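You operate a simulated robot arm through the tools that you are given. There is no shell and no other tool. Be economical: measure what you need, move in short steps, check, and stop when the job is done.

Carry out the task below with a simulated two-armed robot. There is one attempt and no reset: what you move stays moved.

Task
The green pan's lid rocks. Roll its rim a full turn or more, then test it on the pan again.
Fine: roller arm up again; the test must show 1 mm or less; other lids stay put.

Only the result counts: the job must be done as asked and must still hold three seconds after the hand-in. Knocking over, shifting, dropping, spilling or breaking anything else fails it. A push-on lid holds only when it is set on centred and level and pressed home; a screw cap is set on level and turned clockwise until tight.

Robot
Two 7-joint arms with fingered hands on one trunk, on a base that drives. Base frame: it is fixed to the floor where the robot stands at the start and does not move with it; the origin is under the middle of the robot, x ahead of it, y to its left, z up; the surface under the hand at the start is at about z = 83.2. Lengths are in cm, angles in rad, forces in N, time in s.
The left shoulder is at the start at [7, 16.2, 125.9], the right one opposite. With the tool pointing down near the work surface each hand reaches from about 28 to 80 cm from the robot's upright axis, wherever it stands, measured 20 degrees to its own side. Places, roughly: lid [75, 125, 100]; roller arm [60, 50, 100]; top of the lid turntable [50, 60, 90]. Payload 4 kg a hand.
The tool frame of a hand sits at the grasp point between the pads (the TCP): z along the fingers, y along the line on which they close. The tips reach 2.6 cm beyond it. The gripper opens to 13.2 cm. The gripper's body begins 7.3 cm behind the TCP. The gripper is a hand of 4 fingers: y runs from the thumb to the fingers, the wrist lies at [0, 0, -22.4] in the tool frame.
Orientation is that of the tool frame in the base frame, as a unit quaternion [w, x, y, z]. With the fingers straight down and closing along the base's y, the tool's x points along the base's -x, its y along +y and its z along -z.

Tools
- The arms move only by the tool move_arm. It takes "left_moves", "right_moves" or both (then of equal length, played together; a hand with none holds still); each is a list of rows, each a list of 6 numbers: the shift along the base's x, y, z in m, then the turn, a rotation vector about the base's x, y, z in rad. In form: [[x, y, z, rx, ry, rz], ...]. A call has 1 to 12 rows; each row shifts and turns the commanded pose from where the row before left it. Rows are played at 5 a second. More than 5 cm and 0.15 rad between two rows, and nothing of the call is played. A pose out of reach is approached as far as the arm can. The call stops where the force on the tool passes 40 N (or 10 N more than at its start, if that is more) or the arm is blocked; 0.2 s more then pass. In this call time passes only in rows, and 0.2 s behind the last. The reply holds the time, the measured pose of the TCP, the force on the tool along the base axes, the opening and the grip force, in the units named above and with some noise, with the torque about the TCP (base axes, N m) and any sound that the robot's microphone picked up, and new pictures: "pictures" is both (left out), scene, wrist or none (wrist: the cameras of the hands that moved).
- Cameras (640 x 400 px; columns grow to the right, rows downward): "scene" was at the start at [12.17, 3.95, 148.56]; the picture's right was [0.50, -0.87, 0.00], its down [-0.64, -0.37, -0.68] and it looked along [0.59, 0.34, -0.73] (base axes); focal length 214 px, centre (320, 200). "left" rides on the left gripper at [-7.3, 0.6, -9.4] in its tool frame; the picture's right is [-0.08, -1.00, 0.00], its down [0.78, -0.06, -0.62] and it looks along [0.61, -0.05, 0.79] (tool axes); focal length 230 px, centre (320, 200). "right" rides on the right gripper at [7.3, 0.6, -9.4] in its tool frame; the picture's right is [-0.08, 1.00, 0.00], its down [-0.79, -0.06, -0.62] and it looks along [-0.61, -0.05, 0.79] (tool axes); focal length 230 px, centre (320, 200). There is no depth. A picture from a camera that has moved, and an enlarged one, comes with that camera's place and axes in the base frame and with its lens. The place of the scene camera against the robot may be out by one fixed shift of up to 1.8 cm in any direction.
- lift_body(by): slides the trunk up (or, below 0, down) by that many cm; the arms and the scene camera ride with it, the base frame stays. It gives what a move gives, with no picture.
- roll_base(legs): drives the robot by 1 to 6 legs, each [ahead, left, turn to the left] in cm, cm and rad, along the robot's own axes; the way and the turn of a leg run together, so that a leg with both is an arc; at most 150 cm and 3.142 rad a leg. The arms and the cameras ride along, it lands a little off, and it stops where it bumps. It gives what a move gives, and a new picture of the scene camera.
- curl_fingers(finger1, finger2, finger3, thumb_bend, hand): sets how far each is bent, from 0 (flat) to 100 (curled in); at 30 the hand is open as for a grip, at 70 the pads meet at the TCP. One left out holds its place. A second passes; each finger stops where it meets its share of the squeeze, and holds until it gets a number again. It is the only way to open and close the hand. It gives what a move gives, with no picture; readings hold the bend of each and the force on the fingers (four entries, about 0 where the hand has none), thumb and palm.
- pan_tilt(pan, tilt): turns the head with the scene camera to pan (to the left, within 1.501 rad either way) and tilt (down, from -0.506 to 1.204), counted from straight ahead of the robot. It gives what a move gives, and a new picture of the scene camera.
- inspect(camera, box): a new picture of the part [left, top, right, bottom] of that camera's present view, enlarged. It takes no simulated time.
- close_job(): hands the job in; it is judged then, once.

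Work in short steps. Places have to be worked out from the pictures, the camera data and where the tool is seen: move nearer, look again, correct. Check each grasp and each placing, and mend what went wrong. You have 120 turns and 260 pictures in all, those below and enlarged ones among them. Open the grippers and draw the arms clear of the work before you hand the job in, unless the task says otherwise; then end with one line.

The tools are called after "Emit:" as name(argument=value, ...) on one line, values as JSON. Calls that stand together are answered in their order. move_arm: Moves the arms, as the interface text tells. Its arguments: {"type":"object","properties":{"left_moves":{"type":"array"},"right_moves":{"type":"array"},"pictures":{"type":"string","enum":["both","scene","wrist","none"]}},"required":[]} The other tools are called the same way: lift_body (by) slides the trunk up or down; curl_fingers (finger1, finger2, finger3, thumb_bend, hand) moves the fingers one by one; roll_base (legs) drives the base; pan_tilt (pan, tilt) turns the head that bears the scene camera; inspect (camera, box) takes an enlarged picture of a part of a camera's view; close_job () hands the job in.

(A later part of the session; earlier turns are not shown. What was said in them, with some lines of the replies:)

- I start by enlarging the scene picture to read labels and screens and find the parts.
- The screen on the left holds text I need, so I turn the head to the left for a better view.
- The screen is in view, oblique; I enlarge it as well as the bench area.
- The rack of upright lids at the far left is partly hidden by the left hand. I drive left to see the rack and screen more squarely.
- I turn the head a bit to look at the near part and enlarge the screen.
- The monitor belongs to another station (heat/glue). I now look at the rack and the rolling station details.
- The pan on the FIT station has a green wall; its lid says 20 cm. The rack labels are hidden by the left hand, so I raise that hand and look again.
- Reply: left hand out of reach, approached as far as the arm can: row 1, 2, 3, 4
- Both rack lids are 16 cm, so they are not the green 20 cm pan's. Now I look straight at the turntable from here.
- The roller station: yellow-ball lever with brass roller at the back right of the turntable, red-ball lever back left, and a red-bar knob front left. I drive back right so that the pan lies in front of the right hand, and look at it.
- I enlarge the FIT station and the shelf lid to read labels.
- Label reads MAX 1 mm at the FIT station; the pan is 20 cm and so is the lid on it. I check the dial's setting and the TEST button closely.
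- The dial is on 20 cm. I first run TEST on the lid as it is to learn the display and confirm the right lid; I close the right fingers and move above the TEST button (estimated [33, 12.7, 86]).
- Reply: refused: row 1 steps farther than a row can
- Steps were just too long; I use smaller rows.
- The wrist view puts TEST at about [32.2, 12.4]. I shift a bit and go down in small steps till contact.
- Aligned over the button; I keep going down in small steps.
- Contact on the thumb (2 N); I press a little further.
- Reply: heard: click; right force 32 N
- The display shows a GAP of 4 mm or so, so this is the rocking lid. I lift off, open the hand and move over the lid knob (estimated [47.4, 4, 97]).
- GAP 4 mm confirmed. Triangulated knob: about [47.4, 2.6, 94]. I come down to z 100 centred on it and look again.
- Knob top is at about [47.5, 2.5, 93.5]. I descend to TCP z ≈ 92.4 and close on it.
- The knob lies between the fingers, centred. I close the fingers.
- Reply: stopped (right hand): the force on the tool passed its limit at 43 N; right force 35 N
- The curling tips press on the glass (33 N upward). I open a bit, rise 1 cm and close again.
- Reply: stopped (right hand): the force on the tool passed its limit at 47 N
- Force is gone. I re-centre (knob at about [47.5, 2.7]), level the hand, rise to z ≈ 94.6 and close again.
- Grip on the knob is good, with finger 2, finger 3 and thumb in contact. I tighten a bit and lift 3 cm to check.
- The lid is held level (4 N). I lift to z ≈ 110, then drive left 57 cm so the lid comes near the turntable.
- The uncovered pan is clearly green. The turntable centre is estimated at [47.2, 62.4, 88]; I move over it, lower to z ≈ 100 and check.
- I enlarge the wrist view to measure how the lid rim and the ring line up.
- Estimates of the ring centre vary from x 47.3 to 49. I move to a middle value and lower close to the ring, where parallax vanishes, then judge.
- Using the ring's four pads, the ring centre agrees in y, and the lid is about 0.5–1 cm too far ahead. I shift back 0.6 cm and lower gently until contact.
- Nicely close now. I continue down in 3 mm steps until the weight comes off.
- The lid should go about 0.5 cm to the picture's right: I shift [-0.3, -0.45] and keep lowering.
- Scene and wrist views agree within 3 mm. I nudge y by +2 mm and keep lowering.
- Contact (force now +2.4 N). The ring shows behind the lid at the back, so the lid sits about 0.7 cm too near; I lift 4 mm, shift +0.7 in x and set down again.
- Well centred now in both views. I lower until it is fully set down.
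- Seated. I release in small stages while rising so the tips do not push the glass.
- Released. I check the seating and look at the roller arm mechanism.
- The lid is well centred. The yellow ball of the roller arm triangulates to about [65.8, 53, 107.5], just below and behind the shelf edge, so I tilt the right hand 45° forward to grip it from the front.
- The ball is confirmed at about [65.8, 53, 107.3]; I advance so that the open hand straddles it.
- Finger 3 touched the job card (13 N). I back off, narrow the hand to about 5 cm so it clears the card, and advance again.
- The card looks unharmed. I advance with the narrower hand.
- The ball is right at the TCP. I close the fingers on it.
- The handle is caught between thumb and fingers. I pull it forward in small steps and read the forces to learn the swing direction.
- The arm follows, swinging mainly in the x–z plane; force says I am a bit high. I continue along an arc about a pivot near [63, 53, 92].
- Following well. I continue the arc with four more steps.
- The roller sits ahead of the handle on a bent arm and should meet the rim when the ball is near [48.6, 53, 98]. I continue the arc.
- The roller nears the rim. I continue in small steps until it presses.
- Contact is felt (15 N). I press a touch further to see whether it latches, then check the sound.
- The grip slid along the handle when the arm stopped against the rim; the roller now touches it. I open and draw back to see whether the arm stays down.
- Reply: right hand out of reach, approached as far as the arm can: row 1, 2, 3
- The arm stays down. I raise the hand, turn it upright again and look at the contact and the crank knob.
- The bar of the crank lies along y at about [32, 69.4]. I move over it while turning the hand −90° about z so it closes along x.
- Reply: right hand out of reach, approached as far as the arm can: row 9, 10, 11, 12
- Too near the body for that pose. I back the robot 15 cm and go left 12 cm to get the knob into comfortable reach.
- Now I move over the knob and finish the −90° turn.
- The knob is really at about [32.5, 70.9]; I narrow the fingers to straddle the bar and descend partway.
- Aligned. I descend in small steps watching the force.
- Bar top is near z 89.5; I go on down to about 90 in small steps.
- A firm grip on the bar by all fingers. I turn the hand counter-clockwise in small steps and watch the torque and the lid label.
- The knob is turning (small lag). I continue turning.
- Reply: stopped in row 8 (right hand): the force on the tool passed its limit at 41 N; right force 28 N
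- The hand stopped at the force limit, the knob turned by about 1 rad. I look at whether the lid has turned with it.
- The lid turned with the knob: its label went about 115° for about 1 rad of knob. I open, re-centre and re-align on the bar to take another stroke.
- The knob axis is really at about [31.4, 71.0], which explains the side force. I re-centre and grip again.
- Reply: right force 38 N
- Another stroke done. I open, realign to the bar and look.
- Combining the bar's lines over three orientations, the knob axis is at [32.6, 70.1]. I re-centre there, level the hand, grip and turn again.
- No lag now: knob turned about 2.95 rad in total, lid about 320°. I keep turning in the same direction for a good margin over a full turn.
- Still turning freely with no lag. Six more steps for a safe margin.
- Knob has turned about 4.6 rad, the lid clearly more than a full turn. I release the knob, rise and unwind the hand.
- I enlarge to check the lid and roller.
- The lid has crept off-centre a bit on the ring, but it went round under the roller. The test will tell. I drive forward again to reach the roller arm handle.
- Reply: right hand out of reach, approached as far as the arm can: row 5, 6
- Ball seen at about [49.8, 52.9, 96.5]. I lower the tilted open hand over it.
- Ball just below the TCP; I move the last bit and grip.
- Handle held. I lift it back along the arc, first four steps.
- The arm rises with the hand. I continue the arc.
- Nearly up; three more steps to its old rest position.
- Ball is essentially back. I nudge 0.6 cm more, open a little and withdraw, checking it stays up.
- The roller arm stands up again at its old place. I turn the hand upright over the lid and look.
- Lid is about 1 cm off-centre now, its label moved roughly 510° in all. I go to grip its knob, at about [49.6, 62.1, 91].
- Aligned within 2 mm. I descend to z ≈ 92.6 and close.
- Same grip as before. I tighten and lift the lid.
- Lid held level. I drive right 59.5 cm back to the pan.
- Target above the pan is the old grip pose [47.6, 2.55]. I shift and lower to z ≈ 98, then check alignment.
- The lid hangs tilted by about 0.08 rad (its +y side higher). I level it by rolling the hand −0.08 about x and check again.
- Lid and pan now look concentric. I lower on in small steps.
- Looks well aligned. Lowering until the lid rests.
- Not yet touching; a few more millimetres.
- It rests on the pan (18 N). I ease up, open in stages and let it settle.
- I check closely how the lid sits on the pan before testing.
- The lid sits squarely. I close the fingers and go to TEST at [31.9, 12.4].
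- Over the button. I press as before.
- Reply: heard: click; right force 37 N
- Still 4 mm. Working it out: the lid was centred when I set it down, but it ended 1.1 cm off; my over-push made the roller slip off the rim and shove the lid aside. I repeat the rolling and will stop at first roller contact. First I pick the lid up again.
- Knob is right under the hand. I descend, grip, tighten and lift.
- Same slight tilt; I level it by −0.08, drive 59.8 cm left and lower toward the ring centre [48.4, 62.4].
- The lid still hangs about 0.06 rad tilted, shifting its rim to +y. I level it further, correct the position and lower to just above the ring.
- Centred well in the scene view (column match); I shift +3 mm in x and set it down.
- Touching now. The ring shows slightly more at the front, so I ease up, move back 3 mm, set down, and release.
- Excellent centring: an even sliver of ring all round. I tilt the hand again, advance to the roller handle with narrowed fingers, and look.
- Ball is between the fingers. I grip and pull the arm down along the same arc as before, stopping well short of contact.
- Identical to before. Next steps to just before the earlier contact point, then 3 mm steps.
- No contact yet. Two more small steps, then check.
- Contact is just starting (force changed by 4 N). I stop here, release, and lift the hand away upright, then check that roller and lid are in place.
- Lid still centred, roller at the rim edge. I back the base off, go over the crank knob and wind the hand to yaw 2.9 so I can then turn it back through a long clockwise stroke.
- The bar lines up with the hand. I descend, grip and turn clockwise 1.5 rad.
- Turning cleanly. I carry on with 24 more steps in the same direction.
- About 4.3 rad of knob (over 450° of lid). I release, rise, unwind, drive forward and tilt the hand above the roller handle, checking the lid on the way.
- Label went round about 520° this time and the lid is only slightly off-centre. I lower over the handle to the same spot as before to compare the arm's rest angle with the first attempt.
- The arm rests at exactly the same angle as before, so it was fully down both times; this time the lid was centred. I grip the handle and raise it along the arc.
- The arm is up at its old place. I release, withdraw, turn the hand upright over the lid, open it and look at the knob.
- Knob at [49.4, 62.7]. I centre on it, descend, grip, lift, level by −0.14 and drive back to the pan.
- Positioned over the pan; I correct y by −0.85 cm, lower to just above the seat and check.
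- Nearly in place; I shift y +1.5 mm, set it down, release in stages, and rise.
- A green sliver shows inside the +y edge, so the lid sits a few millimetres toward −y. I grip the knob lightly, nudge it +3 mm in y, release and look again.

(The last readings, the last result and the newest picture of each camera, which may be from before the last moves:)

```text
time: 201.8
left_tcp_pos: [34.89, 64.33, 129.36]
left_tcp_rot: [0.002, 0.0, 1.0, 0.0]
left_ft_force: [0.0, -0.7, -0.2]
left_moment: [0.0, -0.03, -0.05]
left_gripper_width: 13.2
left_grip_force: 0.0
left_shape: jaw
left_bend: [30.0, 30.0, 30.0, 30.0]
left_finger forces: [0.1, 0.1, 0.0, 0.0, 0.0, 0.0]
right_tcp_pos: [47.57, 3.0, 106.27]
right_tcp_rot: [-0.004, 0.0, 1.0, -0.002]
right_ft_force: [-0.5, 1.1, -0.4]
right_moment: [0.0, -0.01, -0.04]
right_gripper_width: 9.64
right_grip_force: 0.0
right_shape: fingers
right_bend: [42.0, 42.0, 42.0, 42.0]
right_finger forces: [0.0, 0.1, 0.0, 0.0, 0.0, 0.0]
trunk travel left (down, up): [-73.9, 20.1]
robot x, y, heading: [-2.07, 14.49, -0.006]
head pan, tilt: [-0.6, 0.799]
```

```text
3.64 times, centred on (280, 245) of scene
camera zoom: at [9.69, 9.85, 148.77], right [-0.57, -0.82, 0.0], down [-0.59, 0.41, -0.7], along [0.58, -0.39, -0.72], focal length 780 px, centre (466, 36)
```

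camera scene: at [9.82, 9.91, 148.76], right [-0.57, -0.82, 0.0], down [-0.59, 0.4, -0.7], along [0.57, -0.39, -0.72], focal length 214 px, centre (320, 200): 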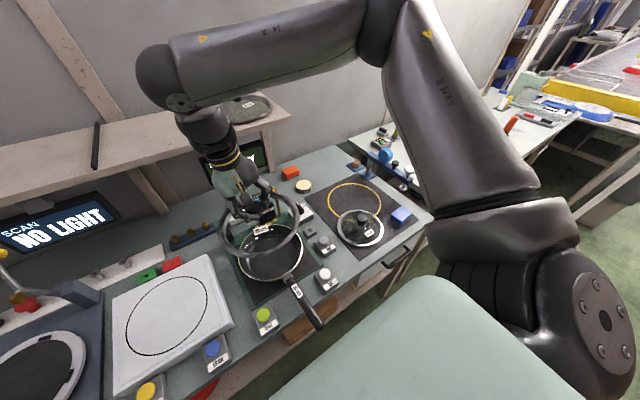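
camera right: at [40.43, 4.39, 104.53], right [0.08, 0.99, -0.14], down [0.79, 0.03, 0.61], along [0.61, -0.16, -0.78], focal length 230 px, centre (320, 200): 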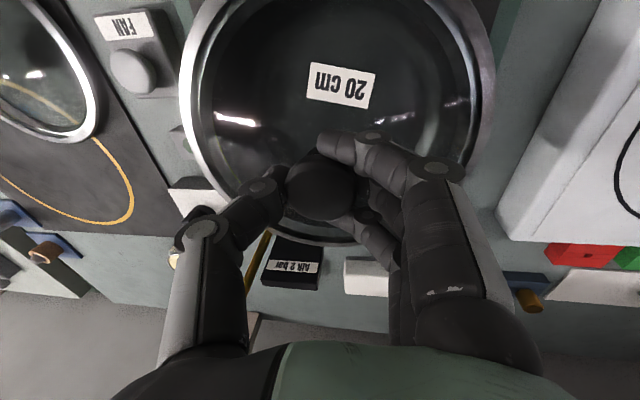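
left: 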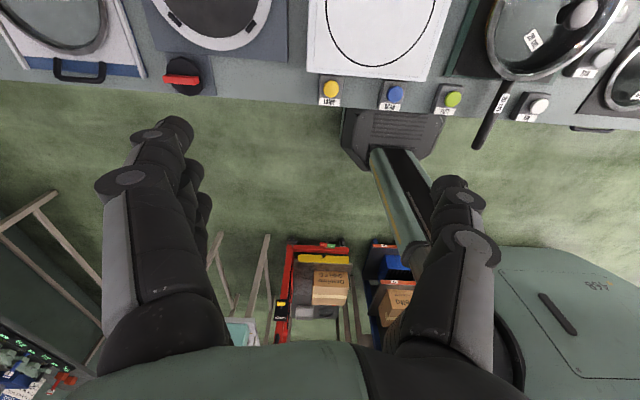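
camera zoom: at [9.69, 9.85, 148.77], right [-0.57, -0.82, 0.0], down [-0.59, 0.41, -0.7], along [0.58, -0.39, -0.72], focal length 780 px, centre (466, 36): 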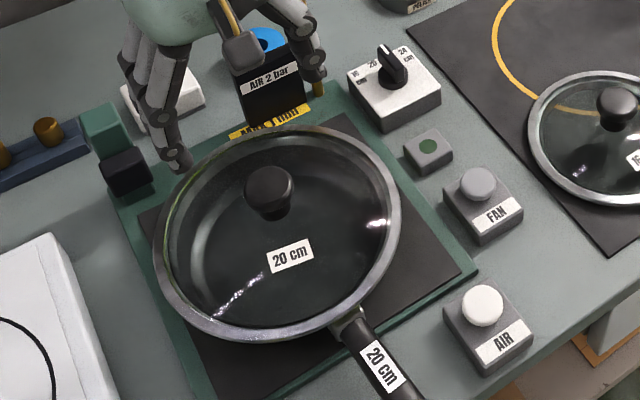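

The lid is now within a couple of mm of its earlier good seat. I go and press TEST.

Emit:
curl_fingers(hand="right", finger1=70, finger2=70, finger3=70, thumb_bend=70)

Emit:
move_arm(right_moves=[[-0.039, 0.0235, 0, 0, 0, 0], [-0.039, 0.0235, 0, 0, 0, 0], [-0.039, 0.0235, 0, 0, 0, 0], [-0.0395, 0.0235, 0, 0, 0, 0], [0, 0, -0.045, 0, 0, 0], [0, 0, -0.045, 0, 0, 0], [0, 0, -0.045, 0, 0, 0], [0, 0, -0.025, 0, 0, 0]], pictures="none")

Emit:
move_arm(right_moves=[[0, 0, -0.01, 0, 0, 0], [0, 0, -0.008, 0, 0, 0], [0, 0, -0.003, 0, 0, 0], [0, 0, -0.003, 0, 0, 0], [0, 0, -0.003, 0, 0, 0]], pictures="scene")

Emit:
inspect(camera="scene", box=[170, 120, 330, 220])

```text
time: 202.8
left_tcp_pos: [35.05, 64.36, 129.19]
left_tcp_rot: [0.002, 0.0, 1.0, 0.001]
left_ft_force: [0.3, 0.3, 0.8]
left_moment: [0.02, -0.04, -0.02]
left_gripper_width: 13.21
left_grip_force: 0.0
left_shape: jaw
left_bend: [30.0, 30.0, 30.0, 30.0]
left_finger forces: [0.0, 0.0, 0.0, 0.1, 0.0, 0.0]
right_tcp_pos: [47.62, 3.04, 106.18]
right_tcp_rot: [-0.003, -0.001, 1.0, -0.001]
right_ft_force: [-0.1, -0.3, 0.4]
right_moment: [-0.01, 0.02, 0.01]
right_gripper_width: 1.45
right_grip_force: 0.1
right_shape: fingers
right_bend: [70.0, 70.0, 70.0, 70.0]
right_finger forces: [0.1, 0.0, 0.0, 0.1, 0.1, 0.0]
trunk travel left (down, up): [-73.9, 20.1]
robot x, y, heading: [-2.31, 14.39, -0.007]
head pan, tilt: [-0.6, 0.799]
```

```text
time: 204.6
left_tcp_pos: [35.12, 64.18, 129.26]
left_tcp_rot: [0.002, 0.001, 1.0, 0.0]
left_ft_force: [0.8, -0.1, -0.1]
left_moment: [0.03, -0.02, -0.02]
left_gripper_width: 13.21
left_grip_force: 0.1
left_shape: jaw
left_bend: [30.0, 30.0, 30.0, 30.0]
left_finger forces: [0.1, 0.0, 0.0, 0.0, 0.0, 0.0]
right_tcp_pos: [32.12, 12.58, 90.18]
right_tcp_rot: [-0.004, -0.002, 1.0, 0.0]
right_ft_force: [-0.1, -0.6, -0.8]
right_moment: [0.0, 0.04, -0.03]
right_gripper_width: 1.44
right_grip_force: 0.1
right_shape: fingers
right_bend: [70.0, 70.0, 70.0, 70.0]
right_finger forces: [0.0, 0.0, 0.0, 0.0, 0.1, 0.0]
trunk travel left (down, up): [-73.9, 20.1]
robot x, y, heading: [-2.0, 14.62, -0.002]
head pan, tilt: [-0.6, 0.799]
```

```text
time: 205.8
left_tcp_pos: [34.8, 64.29, 129.42]
left_tcp_rot: [0.002, 0.0, 1.0, 0.0]
left_ft_force: [-0.2, 0.0, 0.9]
left_moment: [0.0, -0.01, 0.01]
left_gripper_width: 13.2
left_grip_force: 0.2
left_shape: jaw
left_bend: [30.0, 30.0, 30.0, 30.0]
left_finger forces: [0.0, 0.0, 0.0, 0.1, 0.0, 0.0]
right_tcp_pos: [32.05, 12.55, 87.78]
right_tcp_rot: [-0.001, -0.001, 1.0, 0.001]
right_ft_force: [2.2, -0.9, 25.0]
right_moment: [-0.16, -0.17, -0.01]
right_gripper_width: 1.45
right_grip_force: 12.6
right_shape: fingers
right_bend: [70.0, 70.0, 70.0, 70.0]
right_finger forces: [0.0, 4.6, 4.4, 0.0, 16.3, 0.0]
trunk travel left (down, up): [-73.9, 20.1]
robot x, y, heading: [-2.32, 14.68, 0.002]
head pan, tilt: [-0.6, 0.799]
heard: click
camera scene: at [9.6, 9.78, 148.82], right [-0.57, -0.82, 0.0], down [-0.59, 0.41, -0.7], along [0.58, -0.39, -0.72], focal length 214 px, centre (320, 200)
```

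scene: 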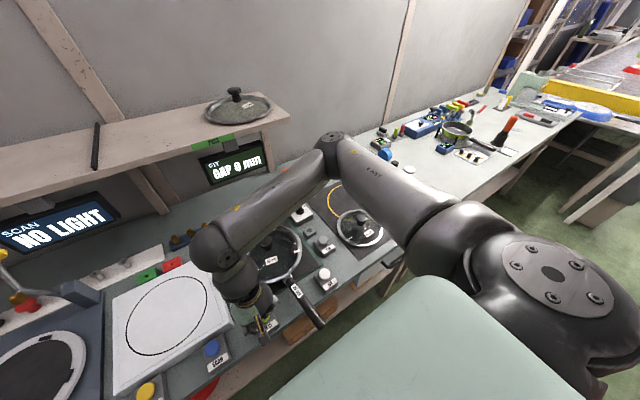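

```text
4.00 times, centred on (250, 170) of scene
camera zoom: at [9.6, 9.78, 148.82], right [-0.57, -0.82, 0.0], down [-0.59, 0.41, -0.7], along [0.58, -0.39, -0.72], focal length 858 px, centre (600, 320)
```

zoom: 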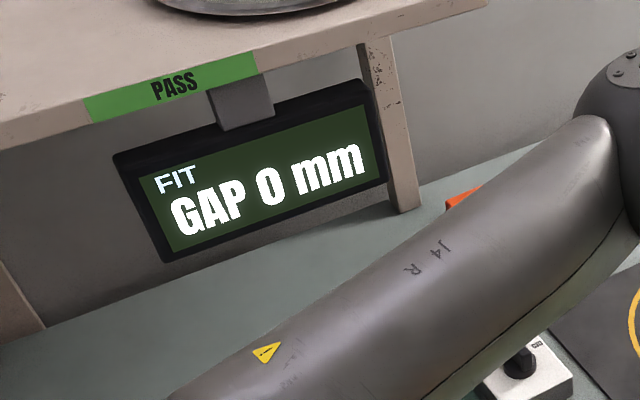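

GAP 0 mm: the rim is trued. I lift off the button, draw the hand clear and open it, then check the whole bench once more.

Emit:
move_arm(right_moves=[[0, 0, 0.045, 0, 0, 0], [0, 0, 0.045, 0, 0, 0], [0, 0, 0.045, 0, 0, 0], [0, 0, 0.045, 0, 0, 0], [0, 0, 0.045, 0, 0, 0], [0, 0, 0.045, 0, 0, 0]], pictures="none")

Emit:
curl_fingers(hand="right", finger1=30, finger2=30, finger3=30, thumb_bend=30)

Emit:
pan_tilt(pan=0.2, tilt=0.8)

Emit:
inspect(camera="scene", box=[120, 110, 420, 300])

```text
time: 207.2
left_tcp_pos: [34.97, 64.27, 129.41]
left_tcp_rot: [0.002, 0.0, 1.0, 0.0]
left_ft_force: [-0.5, 0.6, 0.6]
left_moment: [0.03, -0.01, 0.01]
left_gripper_width: 13.2
left_grip_force: 0.1
left_shape: jaw
left_bend: [30.0, 30.0, 30.0, 30.0]
left_finger forces: [0.1, 0.0, 0.0, 0.0, 0.0, 0.0]
right_tcp_pos: [31.85, 12.48, 114.76]
right_tcp_rot: [-0.003, -0.002, 1.0, -0.001]
right_ft_force: [0.0, -0.1, 0.2]
right_moment: [-0.04, -0.01, 0.03]
right_gripper_width: 1.41
right_grip_force: 0.0
right_shape: fingers
right_bend: [70.0, 70.0, 70.0, 70.0]
right_finger forces: [0.0, 0.1, 0.0, 0.0, 0.1, 0.0]
trunk travel left (down, up): [-73.9, 20.1]
robot x, y, heading: [-1.93, 14.53, -0.001]
head pan, tilt: [-0.6, 0.799]
```

```text
time: 208.2
left_tcp_pos: [35.21, 64.22, 129.38]
left_tcp_rot: [0.002, 0.0, 1.0, 0.0]
left_ft_force: [-0.1, -0.1, -1.4]
left_moment: [0.02, 0.0, 0.01]
left_gripper_width: 13.17
left_grip_force: 0.0
left_shape: jaw
left_bend: [30.0, 30.0, 30.0, 30.0]
left_finger forces: [0.0, 0.0, 0.0, 0.1, 0.0, 0.1]
right_tcp_pos: [32.1, 12.47, 114.66]
right_tcp_rot: [-0.004, -0.001, 1.0, -0.001]
right_ft_force: [-0.3, 0.7, 0.5]
right_moment: [0.0, 0.01, 0.02]
right_gripper_width: 13.59
right_grip_force: 0.2
right_shape: fingers
right_bend: [30.0, 30.0, 30.0, 30.0]
right_finger forces: [0.0, 0.0, 0.0, 0.0, 0.0, 0.0]
trunk travel left (down, up): [-73.9, 20.1]
robot x, y, heading: [-1.95, 14.75, -0.001]
head pan, tilt: [-0.6, 0.799]
```

```text
time: 209.3
left_tcp_pos: [35.11, 64.22, 129.27]
left_tcp_rot: [0.001, 0.0, 1.0, 0.0]
left_ft_force: [0.0, 0.0, -0.5]
left_moment: [0.01, -0.03, -0.02]
left_gripper_width: 13.21
left_grip_force: 0.0
left_shape: jaw
left_bend: [30.0, 30.0, 30.0, 30.0]
left_finger forces: [0.0, 0.0, 0.0, 0.1, 0.1, 0.1]
right_tcp_pos: [32.04, 12.51, 114.7]
right_tcp_rot: [-0.003, 0.0, 1.0, -0.001]
right_ft_force: [0.5, -0.4, 0.0]
right_moment: [0.02, -0.02, 0.03]
right_gripper_width: 13.56
right_grip_force: 0.1
right_shape: fingers
right_bend: [30.0, 30.0, 30.0, 30.0]
right_finger forces: [0.0, 0.0, 0.1, 0.0, 0.0, 0.1]
trunk travel left (down, up): [-73.9, 20.1]
robot x, y, heading: [-2.22, 14.04, -0.006]
head pan, tilt: [0.201, 0.799]
camera scene: at [11.03, 15.97, 148.77], right [0.2, -0.98, 0.0], down [-0.7, -0.14, -0.7], along [0.68, 0.14, -0.72], focal length 214 px, centre (320, 200)
```

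scene: 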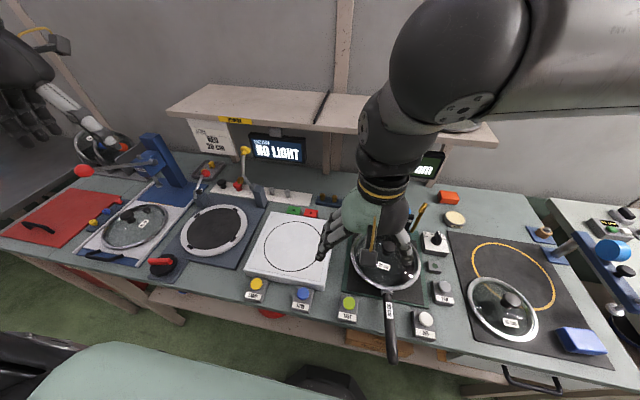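

```text
2.11 times, centred on (270, 205) of scene
camera zoom: at [11.03, 15.97, 148.77], right [0.2, -0.98, 0.0], down [-0.7, -0.14, -0.7], along [0.68, 0.14, -0.72], focal length 452 px, centre (425, 190)
```

zoom: 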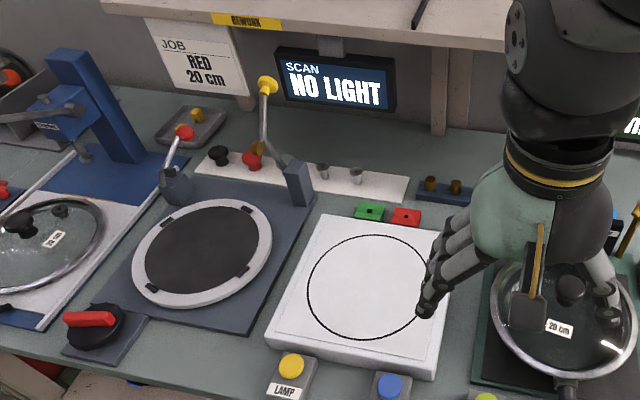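

The roller arm is up, the lid is on the pan with a reading of 0 mm, the other lids are where they were, and the hands are clear. I hand the job in.

Emit:
close_job()

```text
The job is handed in.
```

The green pan's lid was rolled more than a full turn and now tests at GAP 0 mm on the pan. It took two tries: after the first rolling the test still read 4 mm. The roller arm is up again and the other lids were not touched. While I reached for the roller arm, one finger touched the hanging job card at about 13 N. It looked unmoved afterwards.
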